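You operate a simulated robot arm through the tools that you are given. There is no shell and no other tool. Be economical: measure what you need, move in short steps, check, and stop when the job is done.

The job below is to be done with a simulated two-armed robot. You get a single attempt, and the scene is never put back.

Task
Wipe up the spill on the top of the folding table with the yellow washcloth and put it back.

The check looks at the end state, three seconds after you hand in, the way a careful person would. Anything else that was tipped, shoved, dropped, spilled or broken makes it a failure.

Robot
Two 7-joint arms with two-finger parallel grippers on one trunk, on a base that drives. Base frame: it is fixed to the floor where the robot stands at the start and does not move with it; the origin is under the middle of the robot, x ahead of it, y to its left, z up; the surface under the hand at the start is at about z = 740. Units: mm, degrees, N and s.
The left shoulder is at the start at [70, 134, 1101], the right one opposite. With the tool pointing down near the work surface each hand reaches from about 100 to 640 mm from the robot's upright axis, wherever it stands, measured 20 degrees to its own side. Payload 1.57 kg a hand.
The TCP of each hand is the grasp point between the finger pads, 30 mm short of the fingertips. In the tool frame z runs along the fingers and y along their closing line. The gripper opens to 80 mm. The fingers are 17 mm wide and 12 mm thick; the gripper's body (40 by 82 mm) begins 80 mm behind the TCP.
Orientation is that of the tool frame in the base frame, as a unit quaternion [x, y, z, w]. With the fingers straight down and closing along the base's y, the tool's x points along the base's -x, its y along +y and its z along -z.

Tools
- The arms move only by the tool step_arm. It takes "left_rows", "right_rows" or both (then of equal length, played together; a hand with none holds still); each is a list of rows, each a list of 7 numbers: the shift along the tool's x, y, z in mm, then the turn, a rotation vector about the tool's x, y, z in degrees, then the gripper command, from -1 (shut) to 1 (fully open), values between in proportion. In form: [[x, y, z, wx, wy, wz, grip], ...]. A call has 1 to 10 rows; each row shifts and turns the commanded pose from where the row before left it, along the tool's axes as they then stand. Each row takes 0.2 s and may step no farther than 50 mm and 8.6 degrees from the row before; otherwise, or with a gripper value out of range, the whole call is refused. Where a pose cannot be reached the arm comes as near as it can. A force on the tool above 40 N (or 10 N above the force at the start of the call, whichever is more), or a blocked arm, ends the call early, and 0.2 s more pass. Each finger travels about 153 mm/s and halts on what it meets, pressing with about 36 N; the grip force reading is that of the motor and also rises with nothing between the fingers. The clock runs only during rows and for 0.2 s after the last one: add rows that do not move to give the fingers time. The reply holds the time, the measured pose of the TCP, the force on the tool along the base axes, the opening and the grip force, in the units named above and with some noise, with the torque about the TCP (base axes, N m) and any sound that the robot's microphone picked up.
- Cameras (640 x 400 px; columns grow to the right, rows downward): "scene" is now at [109.7, 33.9, 1296.4]; the picture's right is [0.47, -0.88, 0.00], its down [-0.75, -0.40, -0.53] and it looks along [0.47, 0.25, -0.85] (base axes); focal length 257 px, centre (320, 200). "left" rides on the left gripper at [72, 7, -122] in its tool frame; the picture's right is [-0.09, 1.00, 0.00], its down [-0.84, -0.08, -0.54] and it looks along [-0.54, -0.05, 0.84] (tool axes); focal length 238 px, centre (320, 200). "right" rides on the right gripper at [72, -7, -122] in its tool frame; the picture's right is [0.09, 1.00, 0.00], its down [-0.84, 0.08, -0.54] and it looks along [-0.54, 0.05, 0.84] (tool axes); focal length 238 px, centre (320, 200). There is no depth. A picture from a camera that has moved, and an enlarged one, comes with that camera's place and axes in the base frame and with its lens.
- capture(camera): a new picture of that camera. No time passes.
- raise_lower(by): slides the trunk up (or, below 0, down) by that many mm; the arms and the scene camera ride with it, the base frame stays. It gives what a move gives, with no picture.
- steer(legs): drives the robot by 1 to 6 legs, each [ahead, left, turn to the left] in mm, mm and degrees, along the robot's own axes; the way and the turn of a leg run together, so that a leg with both is an arc; at most 1500 mm and 180 degrees a leg. The arms and the cameras ride along, it lands a little off, and it stops where it bumps. It gives what a move gives.
- aim_head(pan, tilt): turns the head with the scene camera to pan (to the left, within 86 degrees either way) and tilt (down, from -29 to 69), counted from straight ahead of the robot. It gives what a move gives.
- enlarge(camera, box): a new picture of the part [left, top, right, bottom] of that camera's present view, enlarged. No time passes.
- sign_off(): hands the job in; it is judged then, once.

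Work in short steps. Places have to be worked out from the pictures, the camera data and where the tool is seen: move nearer, look again, correct. Check each grasp and each placing, and mend what went wrong. You have 120 turns and 88 pictures in all, those below and enlarged ones among them. Open the grippers and draw the arms clear of the work before you hand the job in, unless the task says otherwise; then end with one line.

The tools are called after "Request:" as name(argument=value, ...) on one line, values as JSON. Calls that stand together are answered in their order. step_arm: Moves the arms, as the interface text tells. Its arguments: {"type":"object","properties":{"left_rows":{"type":"array"},"right_rows":{"type":"array"}},"required":[]} The other tools are called the same way: raise_lower (by) slides the trunk up or down; steer (legs) drives the base; aim_head (pan, tilt) turns the head that bears the scene camera; capture (camera) takes a picture; enlarge (camera, box) takes an enlarged picture of a part of a camera's view; sign_off () hands the job in.

At the start:

```text
time_s: 0.0
left_ee_pos: [383.9, 395.6, 941.4]
left_orientation: [-0.001, 1.0, 0.0, 0.0]
left_wrist_force: [-0.1, 0.0, -0.6]
left_moment: [-0.02, 0.03, -0.01]
left_gripper_width: 80.2
left_gripper_force: 0.2
right_ee_pos: [329.2, -0.2, 1030.3]
right_orientation: [0.0, 1.0, 0.0, 0.0]
right_wrist_force: [0.3, 0.9, 0.1]
right_moment: [0.0, -0.01, 0.0]
right_gripper_width: 79.8
right_gripper_force: 0.1
trunk travel left (down, up): [-675.0, 265.0]
robot x, y, heading: [-1.7, -0.3, 0.1]
head pan, tilt: [28.2, 57.8]
```

scene: 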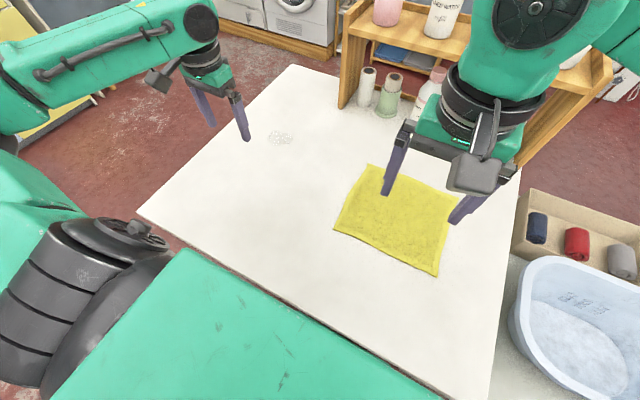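
right: 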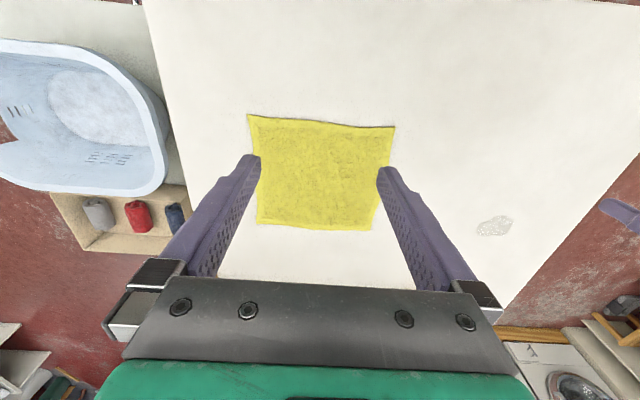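
left: 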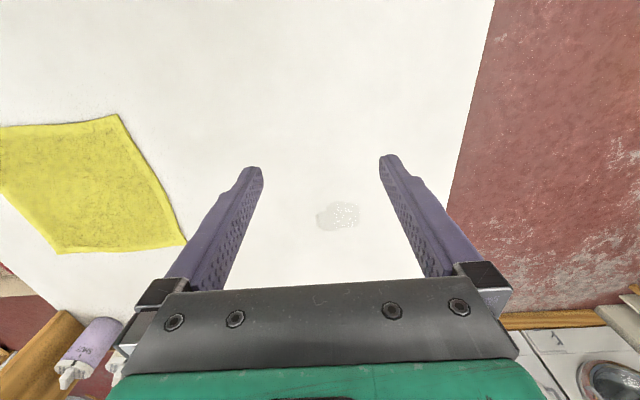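

The cloth looks about 240 mm square, centred near [485, 10]. The spill is near [555, 405] on a surface at about z = 740. I'll look at both more closely before touching anything.

Request:
enlarge(camera="scene", box=[220, 60, 480, 300])

Request:
enlarge(camera="left", box=[240, 150, 420, 270])

Request:
enlarge(camera="right", box=[220, 90, 420, 250])

```text
1.67 times, centred on (350, 180) of scene
camera zoom: at [109.7, 33.9, 1296.4], right [0.47, -0.88, 0.0], down [-0.75, -0.4, -0.53], along [0.47, 0.25, -0.85], focal length 428 px, centre (270, 233)
```

zoom: 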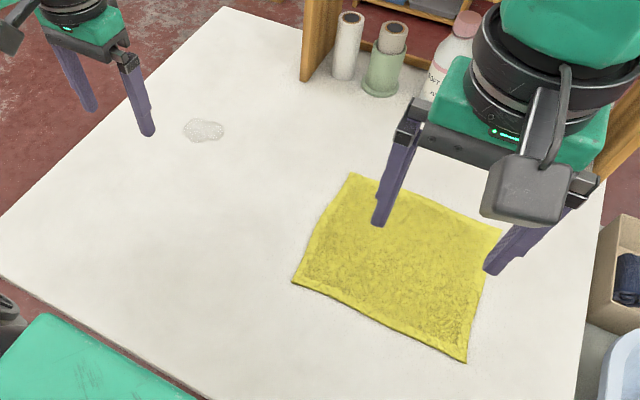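

```text
3.33 times, centred on (330, 210) of left
camera zoom: at [312.5, 402.7, 1062.8], right [0.09, 1.0, 0.0], down [0.84, -0.08, 0.54], along [0.54, -0.05, -0.84], focal length 794 px, centre (287, 167)
```

zoom: 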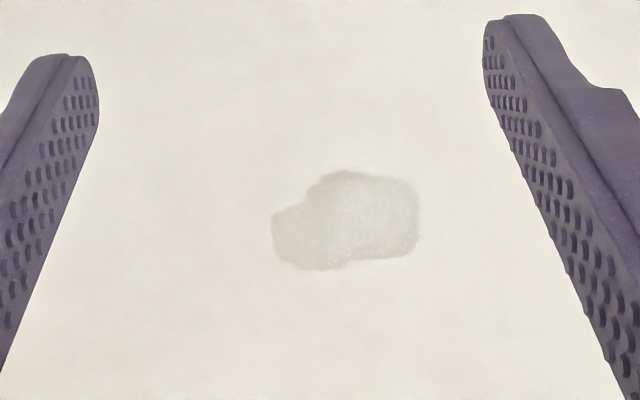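

```text
2.50 times, centred on (320, 170) of right
camera zoom: at [257.6, -6.0, 1151.5], right [-0.09, 1.0, 0.0], down [0.84, 0.08, 0.54], along [0.54, 0.05, -0.84], focal length 596 px, centre (320, 275)
```

zoom: 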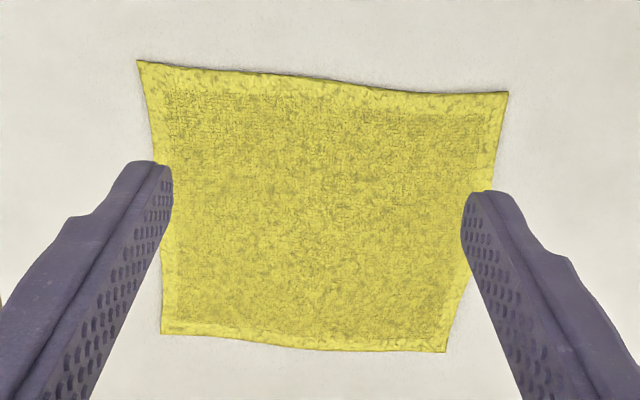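

Both views agree. The spill is at about [556, 410] and roughly 70 x 55 mm. The cloth spans x 362–594 and y -118–135, with its centre near [478, 8]. I'll move the right arm off to its side, then shift the base left so the left hand can reach both cloth and spill.

Request:
step_arm(right_rows=[[0, -45, 0, 0, 0, 0, 0], [0, -45, 0, 0, 0, 0, 0], [0, -45, 0, 0, 0, 0, 0], [0, -45, 0, 0, 0, 0, 0], [0, -45, 0, 0, 0, 0, 0], [0, -45, 0, 0, 0, 0, 0], [0, -30, 0, 0, 0, 0, 0]])

Request:
steer(legs=[[0, 150, 0]])

Request:
capture(camera="scene")

```text
time_s: 1.6
left_ee_pos: [382.8, 396.1, 941.2]
left_orientation: [0.0, 1.0, 0.001, -0.001]
left_wrist_force: [-0.6, -0.1, -0.3]
left_moment: [-0.01, 0.0, 0.02]
left_gripper_width: 80.0
left_gripper_force: 0.0
right_ee_pos: [328.6, -301.8, 1029.5]
right_orientation: [0.0, 1.0, 0.0, -0.001]
right_wrist_force: [-0.2, -0.1, -0.1]
right_moment: [0.02, 0.0, -0.01]
right_gripper_width: 40.1
right_gripper_force: 0.1
trunk travel left (down, up): [-675.0, 265.0]
robot x, y, heading: [1.7, -1.0, 0.1]
head pan, tilt: [28.2, 57.8]
```

```text
time_s: 3.0
left_ee_pos: [383.9, 544.1, 941.9]
left_orientation: [0.0, 1.0, 0.001, 0.0]
left_wrist_force: [0.3, -0.5, -0.1]
left_moment: [0.04, -0.02, -0.01]
left_gripper_width: 80.2
left_gripper_force: 0.1
right_ee_pos: [329.5, -152.1, 1029.1]
right_orientation: [0.0, 1.0, 0.001, 0.001]
right_wrist_force: [0.9, -0.6, 0.8]
right_moment: [0.03, 0.01, 0.01]
right_gripper_width: 39.7
right_gripper_force: 0.0
trunk travel left (down, up): [-675.0, 265.0]
robot x, y, heading: [3.6, 152.1, -0.3]
head pan, tilt: [28.2, 57.8]
```

```text
81 pictures are left
camera scene: at [109.6, 182.7, 1296.4], right [0.47, -0.88, 0.0], down [-0.75, -0.4, -0.53], along [0.47, 0.25, -0.85], focal length 257 px, centre (320, 200)
```

scene: 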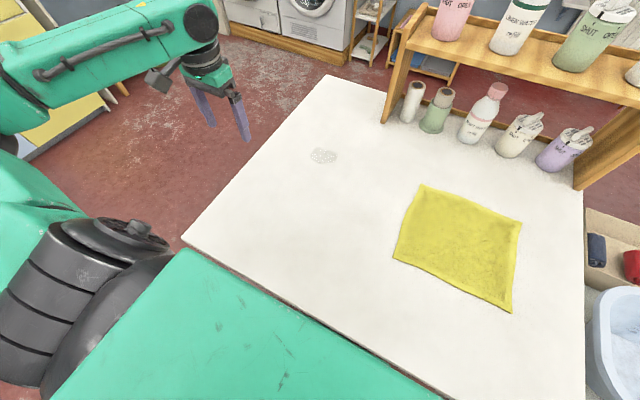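

The right arm is clear and the whole cloth is in view, slightly wavy and lying flat. I'll bring the left hand above the cloth centre, with a half-open grip.

Request:
step_arm(left_rows=[[-10, -48, 0, 0, 0, 0, 0], [-10, -48, 0, 0, 0, 0, 0], [-10, -48, 0, 0, 0, 0, 0], [-10, -48, 0, 0, 0, 0, 0], [-10, -48, 0, 0, 0, 0, 0], [-10, -48, 0, 0, 0, 0, 0], [-10, -48, 0, 0, 0, 0, 0], [-10, -48, 0, 0, 0, 0, 0], [-8, -48, 0, 0, 0, 0, 0], [-6, -48, 0, 0, 0, 0, 0]])

Request:
step_arm(left_rows=[[0, -28, 0, 0, 0, 0, 0], [0, -28, 0, 0, 0, 0, 0], [0, 0, 40, 0, 0, 0, 0], [0, 0, 40, 0, 0, 0, 0], [0, 0, 0, 0, 0, 0, 0]])

Request:
capture(camera="left")

Request:
capture(camera="scene")

```text
time_s: 5.2
left_ee_pos: [477.6, 62.4, 939.4]
left_orientation: [0.0, 1.0, 0.002, 0.001]
left_wrist_force: [-0.1, -0.1, -1.0]
left_moment: [0.04, 0.04, -0.02]
left_gripper_width: 40.0
left_gripper_force: 0.1
right_ee_pos: [329.3, -153.0, 1028.7]
right_orientation: [0.0, 1.0, 0.001, 0.0]
right_wrist_force: [0.4, 0.2, 0.9]
right_moment: [0.01, 0.01, -0.02]
right_gripper_width: 40.0
right_gripper_force: 0.1
trunk travel left (down, up): [-675.0, 265.0]
robot x, y, heading: [-1.6, 148.0, 0.3]
head pan, tilt: [28.2, 57.8]
```

```text
time_s: 6.4
left_ee_pos: [475.8, 7.7, 861.1]
left_orientation: [-0.001, 1.0, 0.001, 0.001]
left_wrist_force: [0.3, 0.1, 0.6]
left_moment: [-0.03, 0.0, 0.03]
left_gripper_width: 40.0
left_gripper_force: 0.0
right_ee_pos: [328.7, -150.7, 1029.3]
right_orientation: [0.0, 1.0, 0.001, 0.0]
right_wrist_force: [0.4, 1.1, 0.2]
right_moment: [0.01, 0.01, -0.02]
right_gripper_width: 39.9
right_gripper_force: 0.0
trunk travel left (down, up): [-675.0, 265.0]
robot x, y, heading: [1.3, 150.9, -0.1]
head pan, tilt: [28.2, 57.8]
```

```text
80 pictures are left
camera left: at [405.5, 15.0, 982.2], right [0.09, 1.0, 0.0], down [0.84, -0.08, 0.54], along [0.54, -0.05, -0.84], focal length 238 px, centre (320, 200)
```

left: 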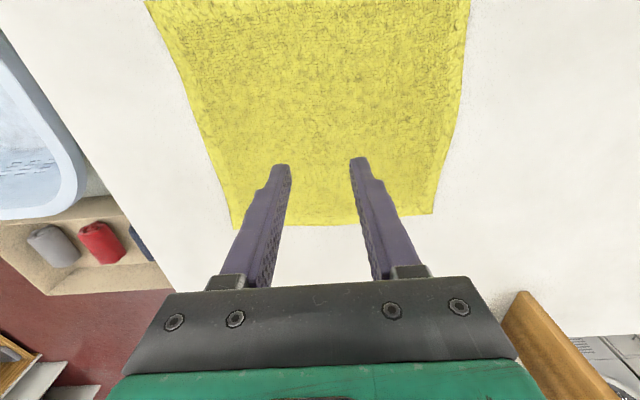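

```text
79 pictures are left
camera scene: at [109.3, 184.1, 1296.4], right [0.47, -0.88, 0.0], down [-0.75, -0.4, -0.53], along [0.47, 0.25, -0.85], focal length 257 px, centre (320, 200)
```

scene: 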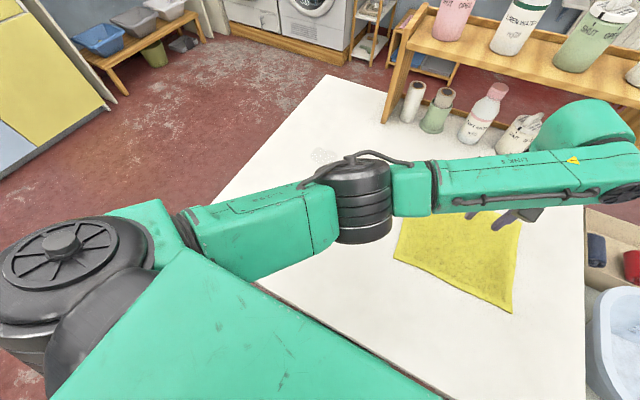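

The hand is over the cloth centre and the fingertips are about 90 mm above the table. I'll come down and feel for contact gently.

Request:
step_arm(left_rows=[[0, 0, 40, 0, 0, 0, 0], [0, 0, 30, 0, 0, 0, 0], [0, 0, 8, 0, 0, 0, 0], [0, 0, 5, 0, 0, 0, 0], [0, 0, 0, 0, 0, 0, 0], [0, 0, 2, 0, 0, 0, 0], [0, 0, 2, 0, 0, 0, 0]])

Request:
capture(camera="left")

```text
time_s: 8.0
left_ee_pos: [477.9, 9.3, 773.6]
left_orientation: [-0.001, 1.0, -0.001, -0.001]
left_wrist_force: [-0.3, 0.0, 2.7]
left_moment: [-0.03, -0.03, 0.03]
left_gripper_width: 40.2
left_gripper_force: 0.1
right_ee_pos: [328.3, -150.9, 1028.6]
right_orientation: [0.001, 1.0, 0.0, 0.0]
right_wrist_force: [1.0, -0.1, -1.0]
right_moment: [-0.01, -0.05, 0.02]
right_gripper_width: 40.0
right_gripper_force: 0.1
trunk travel left (down, up): [-675.0, 265.0]
robot x, y, heading: [-0.7, 150.0, -0.1]
head pan, tilt: [28.2, 57.8]
```

```text
78 pictures are left
camera left: at [406.7, 16.7, 895.7], right [0.09, 1.0, 0.0], down [0.84, -0.08, 0.54], along [0.54, -0.05, -0.84], focal length 238 px, centre (320, 200)
```

left: 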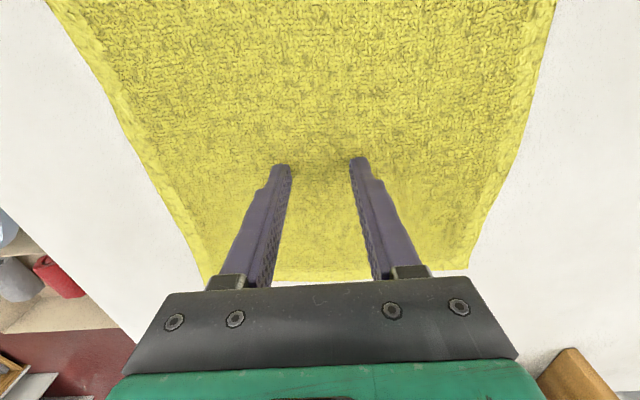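

Light contact: 2.7 N at TCP z 773.6. I'll press a little more and close the fingers to gather a small fold.

Request:
step_arm(left_rows=[[0, 0, 2, 0, 0, 0, 0], [0, 0, 0, 0, 0, 0, -0.3], [0, 0, 0, 0, 0, 0, -0.6], [0, 0, 0, 0, 0, 0, -1], [0, 0, 0, 0, 0, 0, -1], [0, 0, 0, 0, 0, 0, -1]])

Request:
capture(camera="left")

```text
time_s: 9.4
left_ee_pos: [477.7, 10.8, 772.4]
left_orientation: [-0.001, 1.0, 0.0, 0.001]
left_wrist_force: [0.2, -0.8, 11.8]
left_moment: [0.01, -0.04, 0.05]
left_gripper_width: 5.9
left_gripper_force: 26.2
right_ee_pos: [328.0, -149.7, 1029.1]
right_orientation: [-0.001, 1.0, 0.0, 0.001]
right_wrist_force: [-0.2, -0.2, 1.3]
right_moment: [-0.02, -0.01, -0.01]
right_gripper_width: 39.9
right_gripper_force: 0.1
trunk travel left (down, up): [-675.0, 265.0]
robot x, y, heading: [0.4, 149.0, -0.3]
head pan, tilt: [28.2, 57.8]
```

```text
77 pictures are left
camera left: at [405.5, 16.7, 894.3], right [0.09, 1.0, 0.0], down [0.84, -0.08, 0.54], along [0.54, -0.05, -0.84], focal length 238 px, centre (320, 200)
```

left: 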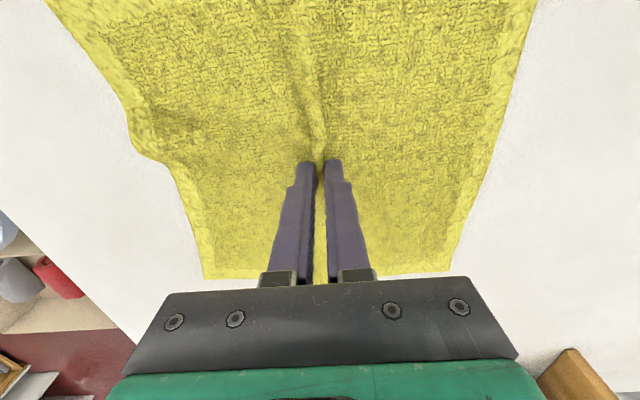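

A fold is held (5.9 mm opening, 26 N) and the cloth is otherwise flat. I'll drag it toward the spill, a short test first with the pressure eased.

Request:
step_arm(left_rows=[[0, 0, -3, 0, 0, 0, -1], [-4, 20, 0, 0, 0, 0, -1], [-4, 20, 0, 0, 0, 0, -1], [-4, 20, 0, 0, 0, 0, -1]])

Request:
capture(camera="left")

```text
time_s: 10.4
left_ee_pos: [488.4, 73.3, 775.4]
left_orientation: [0.001, 1.0, 0.0, 0.0]
left_wrist_force: [-0.1, 0.6, -0.1]
left_moment: [-0.05, 0.0, 0.05]
left_gripper_width: 5.4
left_gripper_force: 25.3
right_ee_pos: [329.3, -149.5, 1030.0]
right_orientation: [0.0, 1.0, 0.0, 0.0]
right_wrist_force: [-0.2, 0.4, 0.2]
right_moment: [-0.03, -0.03, 0.0]
right_gripper_width: 40.1
right_gripper_force: 0.0
trunk travel left (down, up): [-675.0, 265.0]
robot x, y, heading: [1.8, 153.4, 0.1]
head pan, tilt: [28.2, 57.8]
```

```text
76 pictures are left
camera left: at [417.6, 79.3, 897.2], right [0.09, 1.0, 0.0], down [0.84, -0.08, 0.54], along [0.54, -0.05, -0.84], focal length 238 px, centre (320, 200)
```

left: 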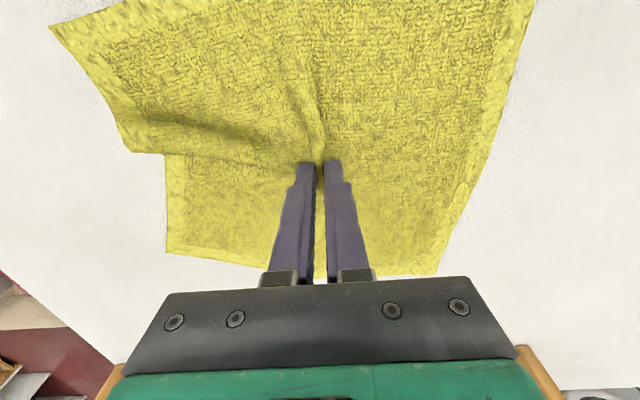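

The cloth follows well. I'll keep dragging toward the spill.

Request:
step_arm(left_rows=[[-6, 27, 0, 0, 0, 0, -1], [-6, 27, 0, 0, 0, 0, -1], [-6, 27, 0, 0, 0, 0, -1], [-6, 27, 0, 0, 0, 0, -1], [-6, 27, 0, 0, 0, 0, -1], [-6, 27, 0, 0, 0, 0, -1], [-6, 27, 0, 0, 0, 0, -1], [-6, 27, 0, 0, 0, 0, -1], [-6, 27, 0, 0, 0, 0, -1], [-6, 27, 0, 0, 0, 0, -1]])

Request:
capture(camera="left")

Request:
capture(camera="scene")

```text
time_s: 12.6
left_ee_pos: [549.1, 340.7, 775.3]
left_orientation: [0.0, 1.0, -0.001, 0.0]
left_wrist_force: [-0.5, -0.7, 0.3]
left_moment: [-0.04, 0.03, 0.03]
left_gripper_width: 5.6
left_gripper_force: 25.8
right_ee_pos: [328.2, -149.6, 1029.5]
right_orientation: [0.0, 1.0, 0.001, 0.0]
right_wrist_force: [0.3, 0.1, -0.3]
right_moment: [-0.02, 0.0, 0.01]
right_gripper_width: 40.0
right_gripper_force: 0.0
trunk travel left (down, up): [-675.0, 265.0]
robot x, y, heading: [-2.8, 150.9, -0.0]
head pan, tilt: [28.2, 57.8]
```

```text
75 pictures are left
camera left: at [478.2, 347.3, 896.4], right [0.09, 1.0, 0.0], down [0.84, -0.08, 0.54], along [0.54, -0.05, -0.84], focal length 238 px, centre (320, 200)
```

left: 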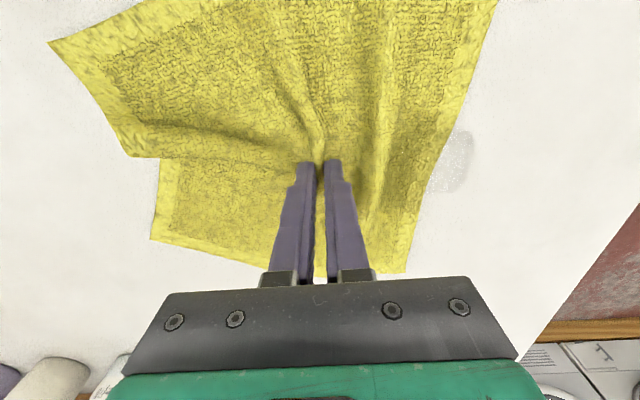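

```text
74 pictures are left
camera scene: at [109.7, 184.6, 1296.4], right [0.47, -0.88, 0.0], down [-0.75, -0.4, -0.53], along [0.47, 0.25, -0.85], focal length 257 px, centre (320, 200)
```

scene: 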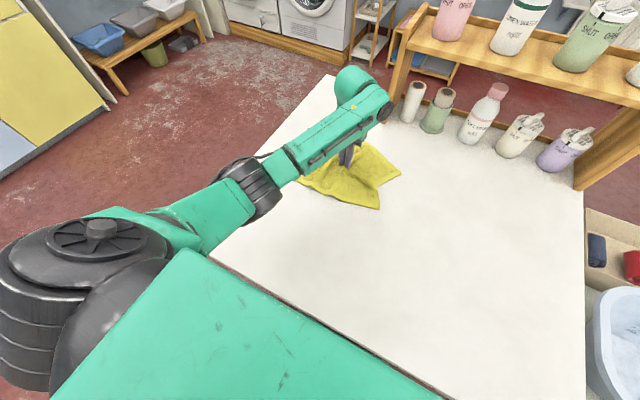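

The spill shows just ahead of the cloth's leading edge. I'll press lightly (about 10 N) and rub strokes in y across the spill, stepping in x.

Request:
step_arm(left_rows=[[22, 25, 0, 0, 0, 0, -1], [0, 0, 3, 0, 0, 0, -1], [0, 25, 0, 0, 0, 0, -1], [0, 27, 0, 0, 0, 0, -1], [0, 27, 0, 0, 0, 0, -1], [-14, 0, 0, 0, 0, 0, -1], [0, -27, 0, 0, 0, 0, -1], [0, -27, 0, 0, 0, 0, -1], [0, -25, 0, 0, 0, 0, -1], [-14, 0, 0, 0, 0, 0, -1]])

Request:
capture(camera="left")

```text
time_s: 14.8
left_ee_pos: [554.1, 365.2, 772.2]
left_orientation: [0.0, 1.0, 0.0, 0.0]
left_wrist_force: [-2.5, -0.3, 8.5]
left_moment: [-0.02, 0.08, 0.02]
left_gripper_width: 5.7
left_gripper_force: 25.7
right_ee_pos: [328.2, -150.8, 1029.1]
right_orientation: [0.0, 1.0, 0.0, 0.001]
right_wrist_force: [0.8, 0.4, 0.3]
right_moment: [0.0, 0.07, -0.01]
right_gripper_width: 40.1
right_gripper_force: 0.1
trunk travel left (down, up): [-675.0, 265.0]
robot x, y, heading: [4.7, 153.1, -0.0]
head pan, tilt: [28.2, 57.8]
```

```text
73 pictures are left
camera left: at [483.2, 370.6, 894.6], right [0.09, 1.0, 0.0], down [0.84, -0.08, 0.54], along [0.54, -0.05, -0.84], focal length 238 px, centre (320, 200)
```

left: 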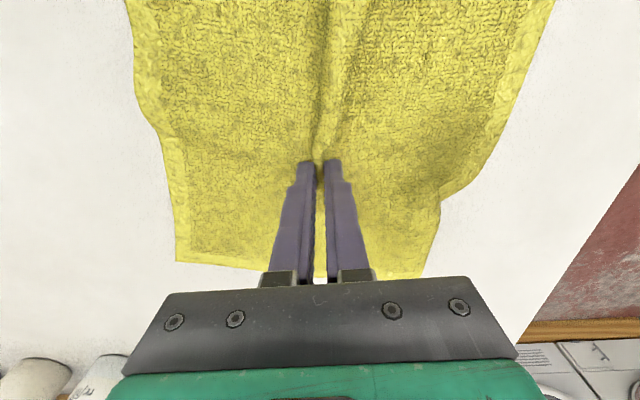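

Pressure holds at 8.5 N with the cloth staying spread. I'll carry on with the remaining strokes at larger x.

Request:
step_arm(left_rows=[[0, 27, 0, 0, 0, 0, -1], [0, 27, 0, 0, 0, 0, -1], [0, 27, 0, 0, 0, 0, -1], [-14, 0, 0, 0, 0, 0, -1], [0, -27, 0, 0, 0, 0, -1], [0, -27, 0, 0, 0, 0, -1], [0, -27, 0, 0, 0, 0, -1], [-14, 0, 0, 0, 0, 0, -1], [0, 27, 0, 0, 0, 0, -1], [0, 27, 0, 0, 0, 0, -1]])

Request:
step_arm(left_rows=[[0, 27, 0, 0, 0, 0, -1], [14, 0, 0, 0, 0, 0, -1], [0, -27, 0, 0, 0, 0, -1], [0, -27, 0, 0, 0, 0, -1], [0, -27, 0, 0, 0, 0, -1], [20, 0, 0, 0, 0, 0, -1], [0, 27, 0, 0, 0, 0, -1], [0, 27, 0, 0, 0, 0, -1], [0, 27, 0, 0, 0, 0, -1], [0, -27, 0, 0, 0, 0, -1]])

```text
time_s: 17.0
left_ee_pos: [582.6, 418.0, 772.7]
left_orientation: [0.0, 1.0, 0.0, 0.0]
left_wrist_force: [-2.1, -2.3, 7.2]
left_moment: [-0.07, 0.01, 0.04]
left_gripper_width: 5.5
left_gripper_force: 25.6
right_ee_pos: [328.0, -150.8, 1029.8]
right_orientation: [0.0, 1.0, 0.0, 0.001]
right_wrist_force: [0.8, 0.3, -0.2]
right_moment: [-0.01, -0.03, 0.02]
right_gripper_width: 40.0
right_gripper_force: 0.0
trunk travel left (down, up): [-675.0, 265.0]
robot x, y, heading: [0.6, 152.4, 0.1]
head pan, tilt: [28.2, 57.8]
```

```text
time_s: 19.2
left_ee_pos: [547.5, 418.0, 773.1]
left_orientation: [-0.002, 1.0, 0.002, 0.001]
left_wrist_force: [-0.4, 3.6, 12.3]
left_moment: [0.12, 0.02, 0.02]
left_gripper_width: 5.3
left_gripper_force: 25.7
right_ee_pos: [326.6, -151.6, 1029.8]
right_orientation: [0.0, 1.0, 0.001, 0.001]
right_wrist_force: [0.1, -0.4, 0.3]
right_moment: [0.02, -0.03, 0.02]
right_gripper_width: 39.9
right_gripper_force: 0.0
trunk travel left (down, up): [-675.0, 265.0]
robot x, y, heading: [-0.4, 148.7, -0.2]
head pan, tilt: [28.2, 57.8]
```

Strokes done. I'll ease the pressure and drag the cloth off so I can see whether the spill is gone.

Request:
step_arm(left_rows=[[0, 0, -3, 0, 0, 0, -1], [6, -30, 0, 0, 0, 0, -1], [8, -30, 0, 0, 0, 0, -1], [8, -30, 0, 0, 0, 0, -1], [8, -30, 0, 0, 0, 0, -1], [8, -30, 0, 0, 0, 0, -1], [8, -30, 0, 0, 0, 0, -1]])

Request:
capture(camera="left")

Request:
capture(camera="scene")

```text
time_s: 20.8
left_ee_pos: [502.7, 239.9, 775.4]
left_orientation: [0.0, 1.0, 0.001, 0.0]
left_wrist_force: [-0.2, 0.2, -0.2]
left_moment: [0.04, 0.02, -0.01]
left_gripper_width: 5.6
left_gripper_force: 25.5
right_ee_pos: [328.7, -151.9, 1028.5]
right_orientation: [0.0, 1.0, 0.001, 0.0]
right_wrist_force: [-0.2, 0.4, 0.0]
right_moment: [0.0, 0.01, 0.01]
right_gripper_width: 39.9
right_gripper_force: 0.1
trunk travel left (down, up): [-675.0, 265.0]
robot x, y, heading: [-2.2, 149.8, -0.1]
head pan, tilt: [28.2, 57.8]
```

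```text
72 pictures are left
camera left: at [431.3, 245.6, 897.1], right [0.09, 1.0, 0.0], down [0.84, -0.08, 0.54], along [0.54, -0.05, -0.84], focal length 238 px, centre (320, 200)
```

left: 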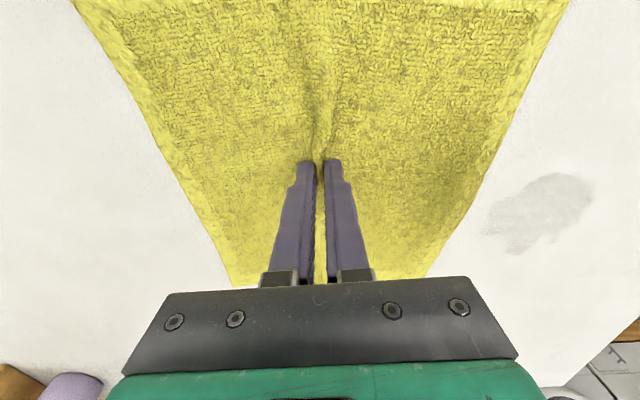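

```text
71 pictures are left
camera scene: at [109.4, 182.9, 1296.5], right [0.47, -0.88, 0.0], down [-0.75, -0.4, -0.53], along [0.47, 0.25, -0.85], focal length 257 px, centre (320, 200)
```

scene: 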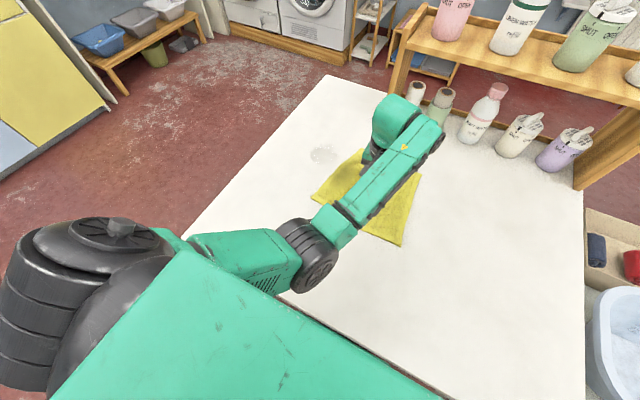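

The spill mark is still there at about [560, 415], though it may be fainter. I'll enlarge it to compare.

Request:
enlarge(camera="left", box=[460, 140, 620, 280])

Request:
enlarge(camera="scene", box=[280, 120, 380, 190])

```text
2.86 times, centred on (540, 210) of left
camera zoom: at [431.3, 245.6, 897.1], right [0.09, 1.0, 0.0], down [0.84, -0.08, 0.54], along [0.54, -0.05, -0.84], focal length 681 px, centre (-309, 171)
```

zoom: 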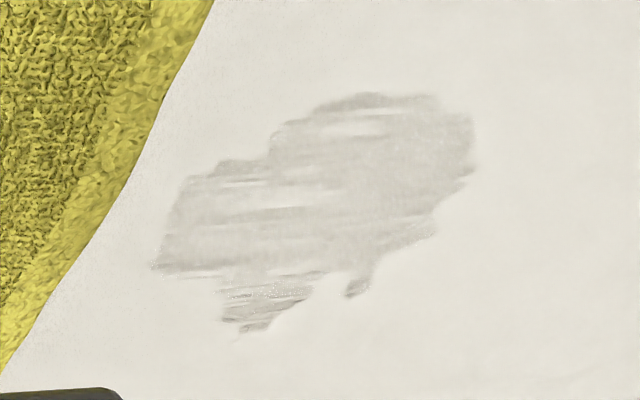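

```text
5.71 times, centred on (330, 155) of scene
camera zoom: at [109.4, 182.9, 1296.5], right [0.47, -0.88, 0.0], down [-0.75, -0.4, -0.53], along [0.47, 0.25, -0.85], focal length 1466 px, centre (263, 457)
```

zoom: 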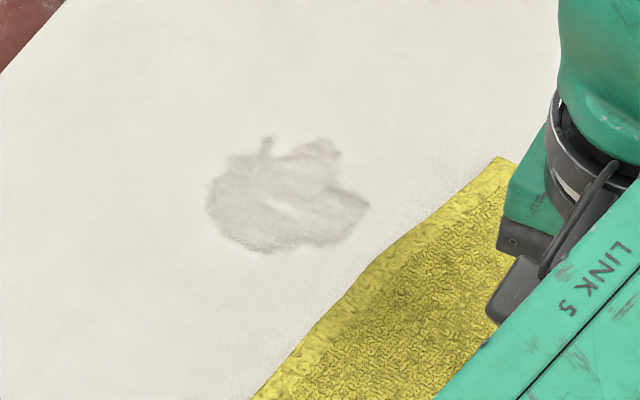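

Wiping works, but in streaks. What's left spans x 525–609 and y 374–445, so it needs closer-spaced and firmer strokes. I'll shift the base 125 mm left with the cloth in hand, for better reach.

Request:
steer(legs=[[0, 125, 0]])

Request:
capture(camera="left")

```text
time_s: 22.0
left_ee_pos: [502.7, 364.3, 775.8]
left_orientation: [0.0, 1.0, 0.0, 0.0]
left_wrist_force: [0.3, -0.5, 0.3]
left_moment: [-0.03, -0.03, 0.03]
left_gripper_width: 5.3
left_gripper_force: 25.3
right_ee_pos: [328.7, -26.6, 1028.5]
right_orientation: [0.001, 1.0, 0.0, 0.0]
right_wrist_force: [-1.0, 0.2, 0.0]
right_moment: [0.02, -0.04, -0.01]
right_gripper_width: 40.2
right_gripper_force: 0.0
trunk travel left (down, up): [-675.0, 265.0]
robot x, y, heading: [-3.0, 273.0, 0.0]
head pan, tilt: [28.2, 57.8]
```

```text
68 pictures are left
camera left: at [431.7, 371.5, 896.8], right [0.09, 1.0, 0.0], down [0.84, -0.08, 0.54], along [0.54, -0.05, -0.84], focal length 238 px, centre (320, 200)
```

left: 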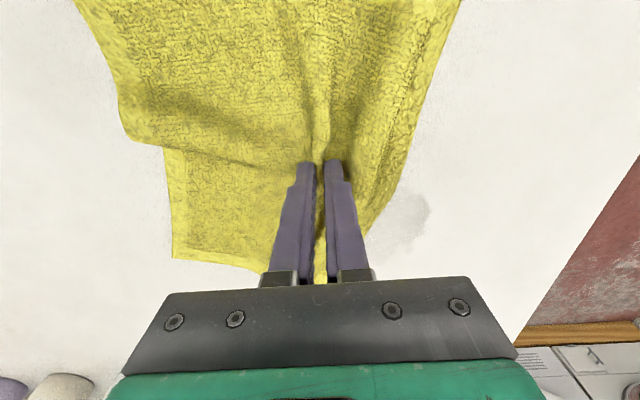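

The cloth followed. I'll now press harder and stroke at 8 mm spacing, starting at x of about 522.

Request:
step_arm(left_rows=[[-20, 0, 0, 0, 0, 0, -1], [0, 0, 3, 0, 0, 0, -1], [0, 0, 2, 0, 0, 0, -1], [0, 45, 0, 0, 0, 0, -1], [0, 45, 0, 0, 0, 0, -1], [-8, 0, 0, 0, 0, 0, -1], [0, -45, 0, 0, 0, 0, -1], [0, -45, 0, 0, 0, 0, -1], [-8, 0, 0, 0, 0, 0, -1]])

```text
time_s: 24.0
left_ee_pos: [537.9, 361.3, 773.2]
left_orientation: [0.001, 1.0, -0.001, 0.002]
left_wrist_force: [-4.9, -1.7, 19.5]
left_moment: [-0.05, 0.12, 0.02]
left_gripper_width: 5.2
left_gripper_force: 25.4
right_ee_pos: [325.6, -26.1, 1030.3]
right_orientation: [0.0, 1.0, 0.0, 0.001]
right_wrist_force: [-0.7, 0.2, 0.1]
right_moment: [-0.01, 0.01, 0.0]
right_gripper_width: 39.9
right_gripper_force: 0.0
trunk travel left (down, up): [-675.0, 265.0]
robot x, y, heading: [-0.2, 274.2, -0.0]
head pan, tilt: [28.2, 57.8]
```

Force is 19.5 N, a good firm wipe. I'll continue through the rest of the area.

Request:
step_arm(left_rows=[[0, 45, 0, 0, 0, 0, -1], [0, 45, 0, 0, 0, 0, -1], [-8, 0, 0, 0, 0, 0, -1], [0, -45, 0, 0, 0, 0, -1], [0, -45, 0, 0, 0, 0, -1], [-8, 0, 0, 0, 0, 0, -1], [0, 45, 0, 0, 0, 0, -1], [0, 45, 0, 0, 0, 0, -1], [-8, 0, 0, 0, 0, 0, -1], [0, -45, 0, 0, 0, 0, -1]])

Request:
step_arm(left_rows=[[0, -45, 0, 0, 0, 0, -1], [-8, 0, 0, 0, 0, 0, -1], [0, 45, 0, 0, 0, 0, -1], [0, 45, 0, 0, 0, 0, -1], [-8, 0, 0, 0, 0, 0, -1], [0, -45, 0, 0, 0, 0, -1], [0, -45, 0, 0, 0, 0, -1], [-8, 0, 0, 0, 0, 0, -1], [0, 45, 0, 0, 0, 0, -1], [0, 45, 0, 0, 0, 0, -1]])

Request:
step_arm(left_rows=[[-8, 0, 0, 0, 0, 0, -1], [0, -45, 0, 0, 0, 0, -1], [0, -45, 0, 0, 0, 0, -1], [-8, 0, 0, 0, 0, 0, -1], [0, 45, 0, 0, 0, 0, -1], [0, 45, 0, 0, 0, 0, -1], [0, 0, -5, 0, 0, 0, -1]])

Request:
capture(camera="left")

```text
time_s: 26.2
left_ee_pos: [560.5, 409.2, 771.7]
left_orientation: [-0.001, 1.0, 0.002, 0.002]
left_wrist_force: [0.3, 4.5, 19.2]
left_moment: [0.13, -0.03, -0.01]
left_gripper_width: 5.3
left_gripper_force: 25.9
right_ee_pos: [325.7, -25.4, 1029.2]
right_orientation: [0.0, 1.0, 0.0, 0.001]
right_wrist_force: [-0.4, -0.1, -0.5]
right_moment: [0.05, -0.02, -0.02]
right_gripper_width: 39.9
right_gripper_force: 0.1
trunk travel left (down, up): [-675.0, 265.0]
robot x, y, heading: [1.1, 277.9, -0.0]
head pan, tilt: [28.2, 57.8]
```

```text
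time_s: 28.4
left_ee_pos: [583.9, 454.4, 773.9]
left_orientation: [0.001, 1.0, -0.001, 0.002]
left_wrist_force: [0.7, -3.4, 12.3]
left_moment: [-0.12, 0.01, 0.02]
left_gripper_width: 5.6
left_gripper_force: 25.6
right_ee_pos: [326.5, -24.6, 1029.6]
right_orientation: [0.0, 1.0, 0.0, 0.002]
right_wrist_force: [0.1, 0.3, 0.5]
right_moment: [0.0, -0.01, -0.02]
right_gripper_width: 40.1
right_gripper_force: 0.0
trunk travel left (down, up): [-675.0, 265.0]
robot x, y, heading: [3.9, 273.4, 0.0]
head pan, tilt: [28.2, 57.8]
```

```text
time_s: 30.0
left_ee_pos: [595.0, 461.3, 775.7]
left_orientation: [-0.001, 1.0, 0.001, -0.002]
left_wrist_force: [-0.7, -0.8, 3.4]
left_moment: [-0.05, 0.02, 0.0]
left_gripper_width: 4.9
left_gripper_force: 25.3
left hand out of reach, approached as far as the arm can: row 3, 4
right_ee_pos: [329.1, -25.8, 1027.6]
right_orientation: [0.0, 1.0, 0.002, 0.0]
right_wrist_force: [-0.3, 0.4, -0.2]
right_moment: [0.01, 0.01, 0.0]
right_gripper_width: 40.1
right_gripper_force: 0.0
trunk travel left (down, up): [-675.0, 265.0]
robot x, y, heading: [2.1, 276.0, -0.2]
head pan, tilt: [28.2, 57.8]
```

```text
67 pictures are left
camera left: at [523.4, 467.1, 898.0], right [0.09, 1.0, 0.0], down [0.84, -0.08, 0.54], along [0.54, -0.05, -0.84], focal length 238 px, centre (320, 200)
```

left: 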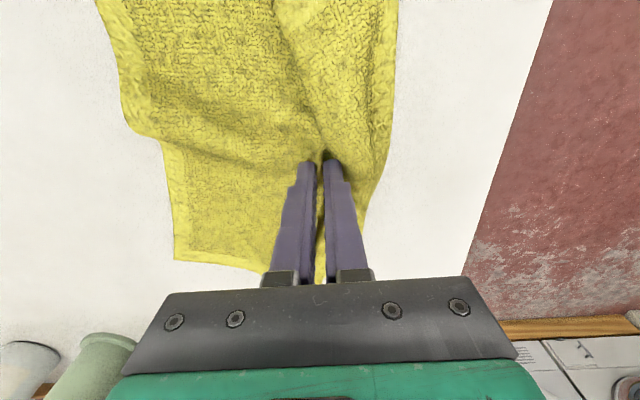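

That pass is complete; x of about 595 is the reach limit here. I'll drag the cloth away again and check the spot.

Request:
step_arm(left_rows=[[8, -27, 0, 0, 0, 0, -1], [9, -27, 0, 0, 0, 0, -1], [9, -27, 0, 0, 0, 0, -1], [9, -27, 0, 0, 0, 0, -1], [9, -27, 0, 0, 0, 0, -1], [9, -27, 0, 0, 0, 0, -1], [9, -27, 0, 0, 0, 0, -1], [9, -27, 0, 0, 0, 0, -1], [0, 0, 0, 0, 0, 0, -1]])

Request:
enlarge(camera="left", box=[420, 120, 640, 280])

Request:
capture(camera="scene")

```text
time_s: 32.0
left_ee_pos: [526.1, 250.9, 776.8]
left_orientation: [-0.005, 1.0, 0.006, 0.001]
left_wrist_force: [-1.5, 0.4, 0.5]
left_moment: [-0.02, 0.0, -0.01]
left_gripper_width: 4.8
left_gripper_force: 25.0
right_ee_pos: [328.7, -25.2, 1029.0]
right_orientation: [0.0, 1.0, 0.001, 0.0]
right_wrist_force: [0.4, -0.9, 0.5]
right_moment: [0.03, 0.0, -0.01]
right_gripper_width: 40.1
right_gripper_force: 0.1
trunk travel left (down, up): [-675.0, 265.0]
robot x, y, heading: [-1.8, 272.3, -0.1]
head pan, tilt: [28.2, 57.8]
```

```text
2.50 times, centred on (530, 200) of left
camera zoom: at [454.8, 255.2, 897.8], right [0.08, 1.0, 0.01], down [0.84, -0.07, 0.54], along [0.54, -0.04, -0.84], focal length 596 px, centre (-205, 200)
```

zoom: 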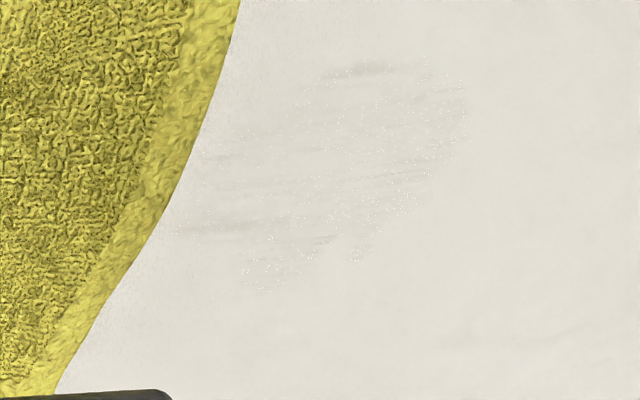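

```text
65 pictures are left
camera scene: at [109.9, 309.8, 1296.4], right [0.47, -0.88, 0.0], down [-0.75, -0.4, -0.53], along [0.47, 0.25, -0.85], focal length 257 px, centre (320, 200)
```

scene: 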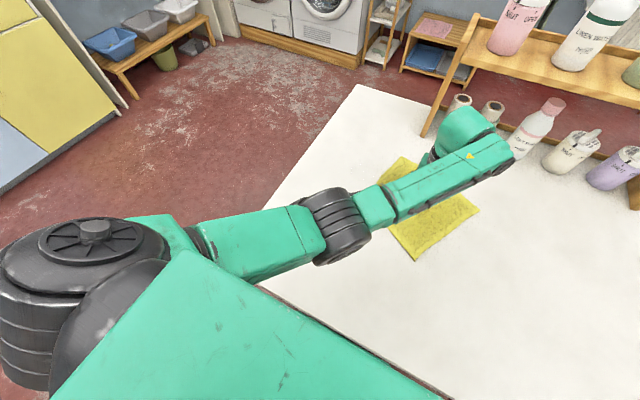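

Nearly all of it is gone, with only faint streaks left between x 525 and 603. I'll do another full firm pass, offset to hit between the earlier lines.

Request:
step_arm(left_rows=[[2, 38, 0, 0, 0, 0, -1], [2, 38, 0, 0, 0, 0, -1], [2, 38, 0, 0, 0, 0, -1], [0, 0, 6, 0, 0, 0, -1], [0, 45, 0, 0, 0, 0, -1], [0, 45, 0, 0, 0, 0, -1], [-7, 0, 0, 0, 0, 0, -1], [0, -45, 0, 0, 0, 0, -1], [0, -45, 0, 0, 0, 0, -1], [-7, 0, 0, 0, 0, 0, -1]])

Request:
step_arm(left_rows=[[0, 45, 0, 0, 0, 0, -1], [0, 45, 0, 0, 0, 0, -1], [-7, 0, 0, 0, 0, 0, -1], [0, -45, 0, 0, 0, 0, -1], [0, -45, 0, 0, 0, 0, -1], [-7, 0, 0, 0, 0, 0, -1], [0, 45, 0, 0, 0, 0, -1], [0, 45, 0, 0, 0, 0, -1], [-7, 0, 0, 0, 0, 0, -1], [0, -45, 0, 0, 0, 0, -1]])

Request:
step_arm(left_rows=[[0, -45, 0, 0, 0, 0, -1], [-7, 0, 0, 0, 0, 0, -1], [0, 45, 0, 0, 0, 0, -1], [0, 45, 0, 0, 0, 0, -1], [-7, 0, 0, 0, 0, 0, -1], [0, -45, 0, 0, 0, 0, -1], [0, -45, 0, 0, 0, 0, -1], [-7, 0, 0, 0, 0, 0, -1], [0, 45, 0, 0, 0, 0, -1], [0, 45, 0, 0, 0, 0, -1]])

Request:
step_arm(left_rows=[[-7, 0, 0, 0, 0, 0, -1], [0, -45, 0, 0, 0, 0, -1], [0, -45, 0, 0, 0, 0, -1], [-7, 10, 0, 0, 0, 0, -1], [0, 40, 0, 0, 0, 0, -1], [0, 40, 0, 0, 0, 0, -1], [-7, 0, 0, 0, 0, 0, -1], [0, -40, 0, 0, 0, 0, -1], [0, -30, 0, 0, 0, 0, -1]])

```text
time_s: 34.2
left_ee_pos: [529.6, 356.3, 772.5]
left_orientation: [0.001, 1.0, -0.001, 0.002]
left_wrist_force: [-5.4, -0.1, 19.4]
left_moment: [0.01, 0.15, 0.02]
left_gripper_width: 4.3
left_gripper_force: 25.5
right_ee_pos: [325.2, -26.0, 1031.0]
right_orientation: [0.0, 1.0, 0.001, 0.001]
right_wrist_force: [-0.2, 0.3, 0.6]
right_moment: [-0.02, -0.01, 0.01]
right_gripper_width: 39.9
right_gripper_force: 0.1
trunk travel left (down, up): [-675.0, 265.0]
robot x, y, heading: [-1.9, 273.5, 0.0]
head pan, tilt: [28.2, 57.8]
```

```text
time_s: 36.4
left_ee_pos: [553.0, 402.4, 772.9]
left_orientation: [0.0, 1.0, 0.001, 0.001]
left_wrist_force: [-0.5, 2.7, 8.5]
left_moment: [0.09, -0.03, 0.08]
left_gripper_width: 4.7
left_gripper_force: 24.7
right_ee_pos: [327.4, -26.8, 1028.9]
right_orientation: [0.0, 1.0, 0.0, 0.001]
right_wrist_force: [-0.5, 0.3, -0.6]
right_moment: [-0.01, 0.05, -0.02]
right_gripper_width: 40.0
right_gripper_force: 0.0
trunk travel left (down, up): [-675.0, 265.0]
robot x, y, heading: [-0.6, 280.2, -0.2]
head pan, tilt: [28.2, 57.8]
```

```text
time_s: 38.6
left_ee_pos: [573.7, 447.9, 773.8]
left_orientation: [0.001, 1.0, -0.001, 0.002]
left_wrist_force: [-0.4, -1.9, 6.4]
left_moment: [-0.11, -0.01, 0.03]
left_gripper_width: 4.9
left_gripper_force: 25.4
right_ee_pos: [328.2, -25.7, 1029.9]
right_orientation: [0.0, 1.0, 0.001, 0.001]
right_wrist_force: [0.3, 0.1, 0.4]
right_moment: [-0.02, -0.04, -0.03]
right_gripper_width: 39.9
right_gripper_force: 0.1
trunk travel left (down, up): [-675.0, 265.0]
robot x, y, heading: [-0.1, 277.3, -0.2]
head pan, tilt: [28.2, 57.8]
```

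```text
time_s: 40.6
left_ee_pos: [594.2, 374.7, 772.9]
left_orientation: [-0.002, 1.0, -0.003, 0.002]
left_wrist_force: [1.3, -2.0, 9.3]
left_moment: [-0.13, -0.01, 0.04]
left_gripper_width: 4.6
left_gripper_force: 24.7
right_ee_pos: [328.3, -25.9, 1028.8]
right_orientation: [0.0, 1.0, 0.0, 0.0]
right_wrist_force: [-0.6, -0.8, -0.1]
right_moment: [-0.04, 0.02, -0.03]
right_gripper_width: 40.0
right_gripper_force: 0.0
trunk travel left (down, up): [-675.0, 265.0]
robot x, y, heading: [1.4, 275.4, 0.0]
head pan, tilt: [28.2, 57.8]
```

The second pass is done. The grip opening has dropped to 4.6 mm, so I'll watch for slipping. Drawing the cloth back to inspect.

Request:
step_arm(left_rows=[[8, -20, -6, 0, 0, 0, -1], [14, -25, 0, 0, 0, 0, -1], [14, -25, 0, 0, 0, 0, -1], [14, -25, 0, 0, 0, 0, -1], [14, -25, 0, 0, 0, 0, -1], [14, -25, 0, 0, 0, 0, -1], [10, -25, 0, 0, 0, 0, -1], [0, 0, 0, 0, 0, 0, -1]])

Request:
capture(camera="left")

Request:
enlarge(camera="left", box=[420, 120, 640, 280])

```text
time_s: 42.4
left_ee_pos: [518.7, 225.6, 782.3]
left_orientation: [-0.014, 1.0, 0.007, 0.008]
left_wrist_force: [0.5, -0.1, 0.6]
left_moment: [-0.01, 0.0, -0.03]
left_gripper_width: 4.6
left_gripper_force: 25.0
right_ee_pos: [329.4, -25.9, 1029.3]
right_orientation: [0.0, 1.0, 0.0, 0.0]
right_wrist_force: [-0.1, -0.5, -0.6]
right_moment: [0.0, -0.03, -0.03]
right_gripper_width: 40.1
right_gripper_force: 0.0
trunk travel left (down, up): [-675.0, 265.0]
robot x, y, heading: [-1.8, 274.7, 0.2]
head pan, tilt: [28.2, 57.8]
```

```text
64 pictures are left
camera left: at [445.8, 228.7, 902.5], right [0.06, 1.0, 0.01], down [0.83, -0.06, 0.55], along [0.55, -0.02, -0.83], focal length 238 px, centre (320, 200)
```

left: 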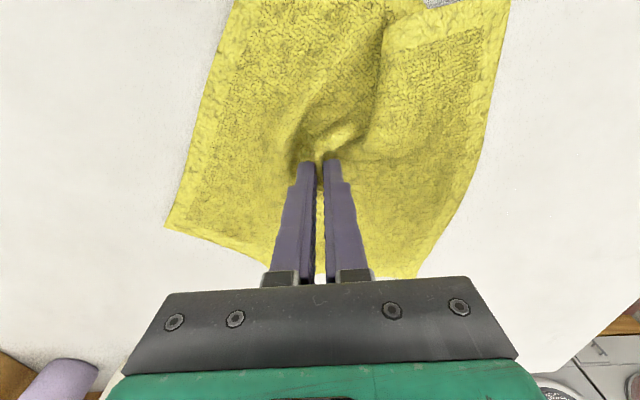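

```text
2.50 times, centred on (530, 200) of left
camera zoom: at [445.8, 228.7, 902.5], right [0.06, 1.0, 0.01], down [0.83, -0.06, 0.55], along [0.55, -0.02, -0.83], focal length 596 px, centre (-205, 200)
```

zoom: 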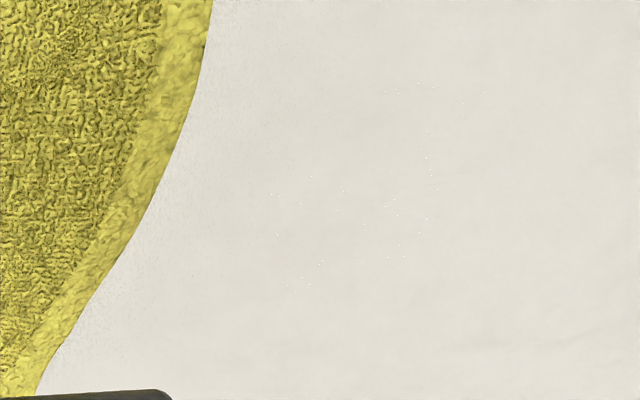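

The spot is nearly spotless, with only a few tiny sparkles left. There's a grey patch at the top of the left view, near [430, 290], which I'll check from the scene camera.

Request:
enlarge(camera="scene", box=[300, 80, 560, 320])

Request:
enlarge(camera="left", box=[380, 0, 520, 90])

```text
1.67 times, centred on (430, 200) of scene
camera zoom: at [109.9, 309.7, 1296.4], right [0.47, -0.88, 0.0], down [-0.75, -0.4, -0.53], along [0.47, 0.25, -0.85], focal length 428 px, centre (137, 200)
```

zoom: 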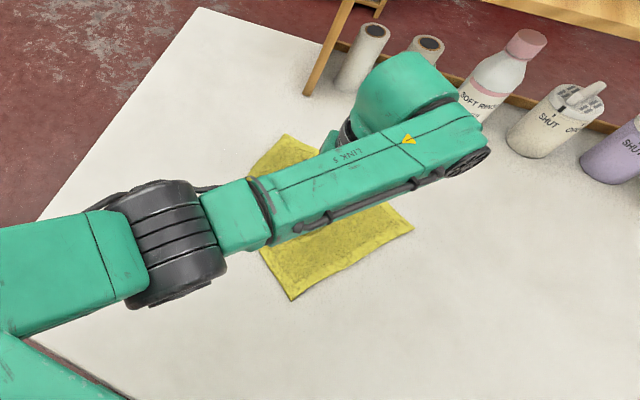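

```text
4.44 times, centred on (450, 45) of left
camera zoom: at [445.8, 228.7, 902.5], right [0.06, 1.0, 0.01], down [0.83, -0.06, 0.55], along [0.55, -0.02, -0.83], focal length 1059 px, centre (-258, 889)
```

zoom: 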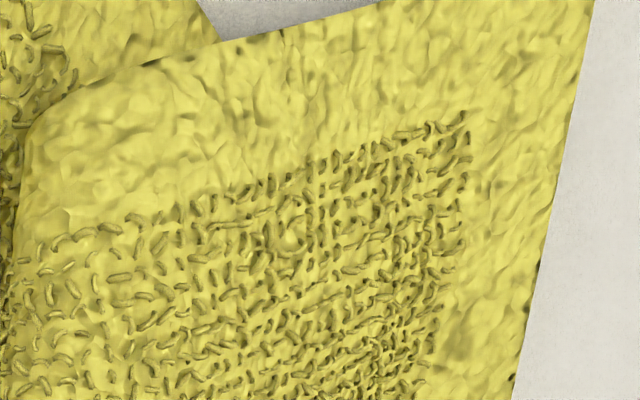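

That patch is only shaded table seen past the cloth edge. I'll make one last pass for the remaining specks.

Request:
step_arm(left_rows=[[-2, 46, 6, 0, 0, 0, -1], [-2, 46, 0, 0, 0, 0, -1], [-2, 46, 0, 0, 0, 0, -1], [0, 0, 6, 0, 0, 0, -1], [0, 45, 0, 0, 0, 0, -1], [0, 45, 0, 0, 0, 0, -1], [-10, 0, 0, 0, 0, 0, -1], [0, -45, 0, 0, 0, 0, -1], [0, -45, 0, 0, 0, 0, -1], [-10, 0, 0, 0, 0, 0, -1]])

Request:
step_arm(left_rows=[[0, 45, 0, 0, 0, 0, -1], [0, 45, 0, 0, 0, 0, -1], [-10, 0, 0, 0, 0, 0, -1], [0, -45, 0, 0, 0, 0, -1], [0, -45, 0, 0, 0, 0, -1], [-10, 0, 0, 0, 0, 0, -1], [0, 45, 0, 0, 0, 0, -1], [0, 45, 0, 0, 0, 0, -1], [-10, 0, 0, 0, 0, 0, -1], [0, -45, 0, 0, 0, 0, -1]])

Request:
step_arm(left_rows=[[0, -45, 0, 0, 0, 0, -1], [-10, 0, 0, 0, 0, 0, -1], [0, 45, 0, 0, 0, 0, -1], [0, 45, 0, 0, 0, 0, -1], [-10, 0, 0, 0, 0, 0, -1], [0, -40, 0, 0, 0, 0, -1], [0, -35, 0, 0, 0, 0, -1]])

Request:
step_arm(left_rows=[[8, -20, -6, 0, 0, 0, -1], [8, -25, 0, 0, 0, 0, -1], [8, -25, 0, 0, 0, 0, -1], [8, -25, 0, 0, 0, 0, -1], [8, -25, 0, 0, 0, 0, -1], [8, -25, 0, 0, 0, 0, -1], [8, -25, 0, 0, 0, 0, -1], [0, 0, 0, 0, 0, 0, -1]])

Request:
capture(camera="left")

Request:
enlarge(camera="left", box=[420, 120, 640, 280])

```text
time_s: 44.2
left_ee_pos: [524.4, 416.9, 773.3]
left_orientation: [-0.004, 1.0, 0.006, 0.007]
left_wrist_force: [-3.7, 2.4, 23.3]
left_moment: [0.04, 0.17, 0.03]
left_gripper_width: 4.6
left_gripper_force: 24.9
right_ee_pos: [327.2, -26.4, 1029.3]
right_orientation: [0.001, 1.0, 0.0, 0.002]
right_wrist_force: [-0.4, 0.3, -0.2]
right_moment: [0.01, 0.02, 0.01]
right_gripper_width: 39.9
right_gripper_force: 0.1
trunk travel left (down, up): [-675.0, 265.0]
robot x, y, heading: [2.7, 278.8, 0.0]
head pan, tilt: [28.2, 57.8]
stopped in row 8 (left hand): the force on the tool passed its limit at 42 N (the readings are from after the stop); the commanded pose is now the measured one
```

```text
time_s: 46.4
left_ee_pos: [550.9, 462.2, 773.5]
left_orientation: [-0.004, 1.0, 0.006, 0.007]
left_wrist_force: [0.8, 7.8, 31.3]
left_moment: [0.25, 0.02, 0.01]
left_gripper_width: 4.3
left_gripper_force: 25.5
right_ee_pos: [324.4, -25.8, 1029.7]
right_orientation: [-0.002, 1.0, 0.001, 0.003]
right_wrist_force: [-0.3, 0.8, -0.2]
right_moment: [0.03, 0.0, -0.01]
right_gripper_width: 40.1
right_gripper_force: 0.0
trunk travel left (down, up): [-675.0, 265.0]
robot x, y, heading: [0.5, 276.0, 0.2]
head pan, tilt: [28.2, 57.8]
```

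```text
time_s: 48.0
left_ee_pos: [571.8, 432.4, 772.7]
left_orientation: [-0.003, 1.0, 0.005, 0.004]
left_wrist_force: [-2.4, 5.5, 26.4]
left_moment: [0.18, 0.1, 0.0]
left_gripper_width: 4.9
left_gripper_force: 24.5
right_ee_pos: [325.1, -25.7, 1030.3]
right_orientation: [0.0, 1.0, 0.001, 0.002]
right_wrist_force: [-0.2, -0.2, 0.1]
right_moment: [-0.01, 0.01, 0.0]
right_gripper_width: 40.0
right_gripper_force: 0.1
trunk travel left (down, up): [-675.0, 265.0]
robot x, y, heading: [-3.9, 277.7, 0.0]
head pan, tilt: [28.2, 57.8]
```

```text
time_s: 50.0
left_ee_pos: [535.2, 295.4, 777.6]
left_orientation: [-0.026, 0.999, 0.021, 0.013]
left_wrist_force: [0.0, 0.0, -0.1]
left_moment: [-0.02, -0.02, -0.05]
left_gripper_width: 4.7
left_gripper_force: 25.6
right_ee_pos: [328.6, -23.9, 1028.5]
right_orientation: [0.0, 1.0, 0.0, 0.0]
right_wrist_force: [0.0, 0.4, -0.2]
right_moment: [-0.03, -0.01, 0.02]
right_gripper_width: 40.2
right_gripper_force: 0.1
trunk travel left (down, up): [-675.0, 265.0]
robot x, y, heading: [-1.9, 276.2, 0.0]
head pan, tilt: [28.2, 57.8]
stopped in row 8 (left hand): the arm was blocked; the commanded pose is now the measured one
```

```text
60 pictures are left
camera left: at [460.5, 292.8, 896.9], right [0.04, 1.0, 0.04], down [0.83, -0.06, 0.56], along [0.56, 0.01, -0.83], focal length 238 px, centre (320, 200)
```

left: 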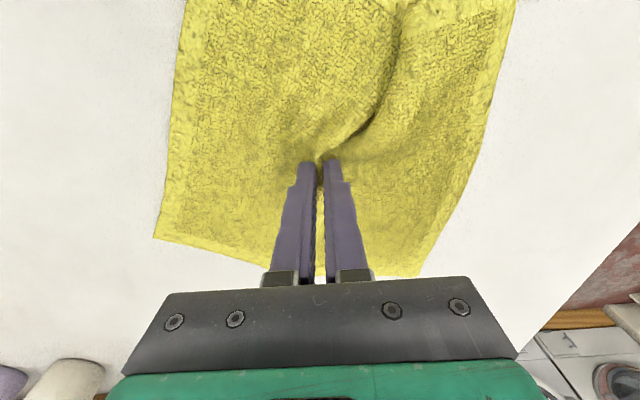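

```text
2.50 times, centred on (530, 200) of left
camera zoom: at [460.5, 292.8, 896.9], right [0.04, 1.0, 0.04], down [0.83, -0.06, 0.56], along [0.56, 0.01, -0.83], focal length 596 px, centre (-205, 200)
```

zoom: 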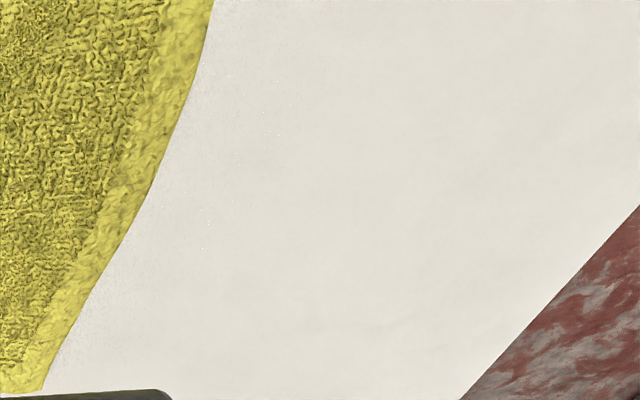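

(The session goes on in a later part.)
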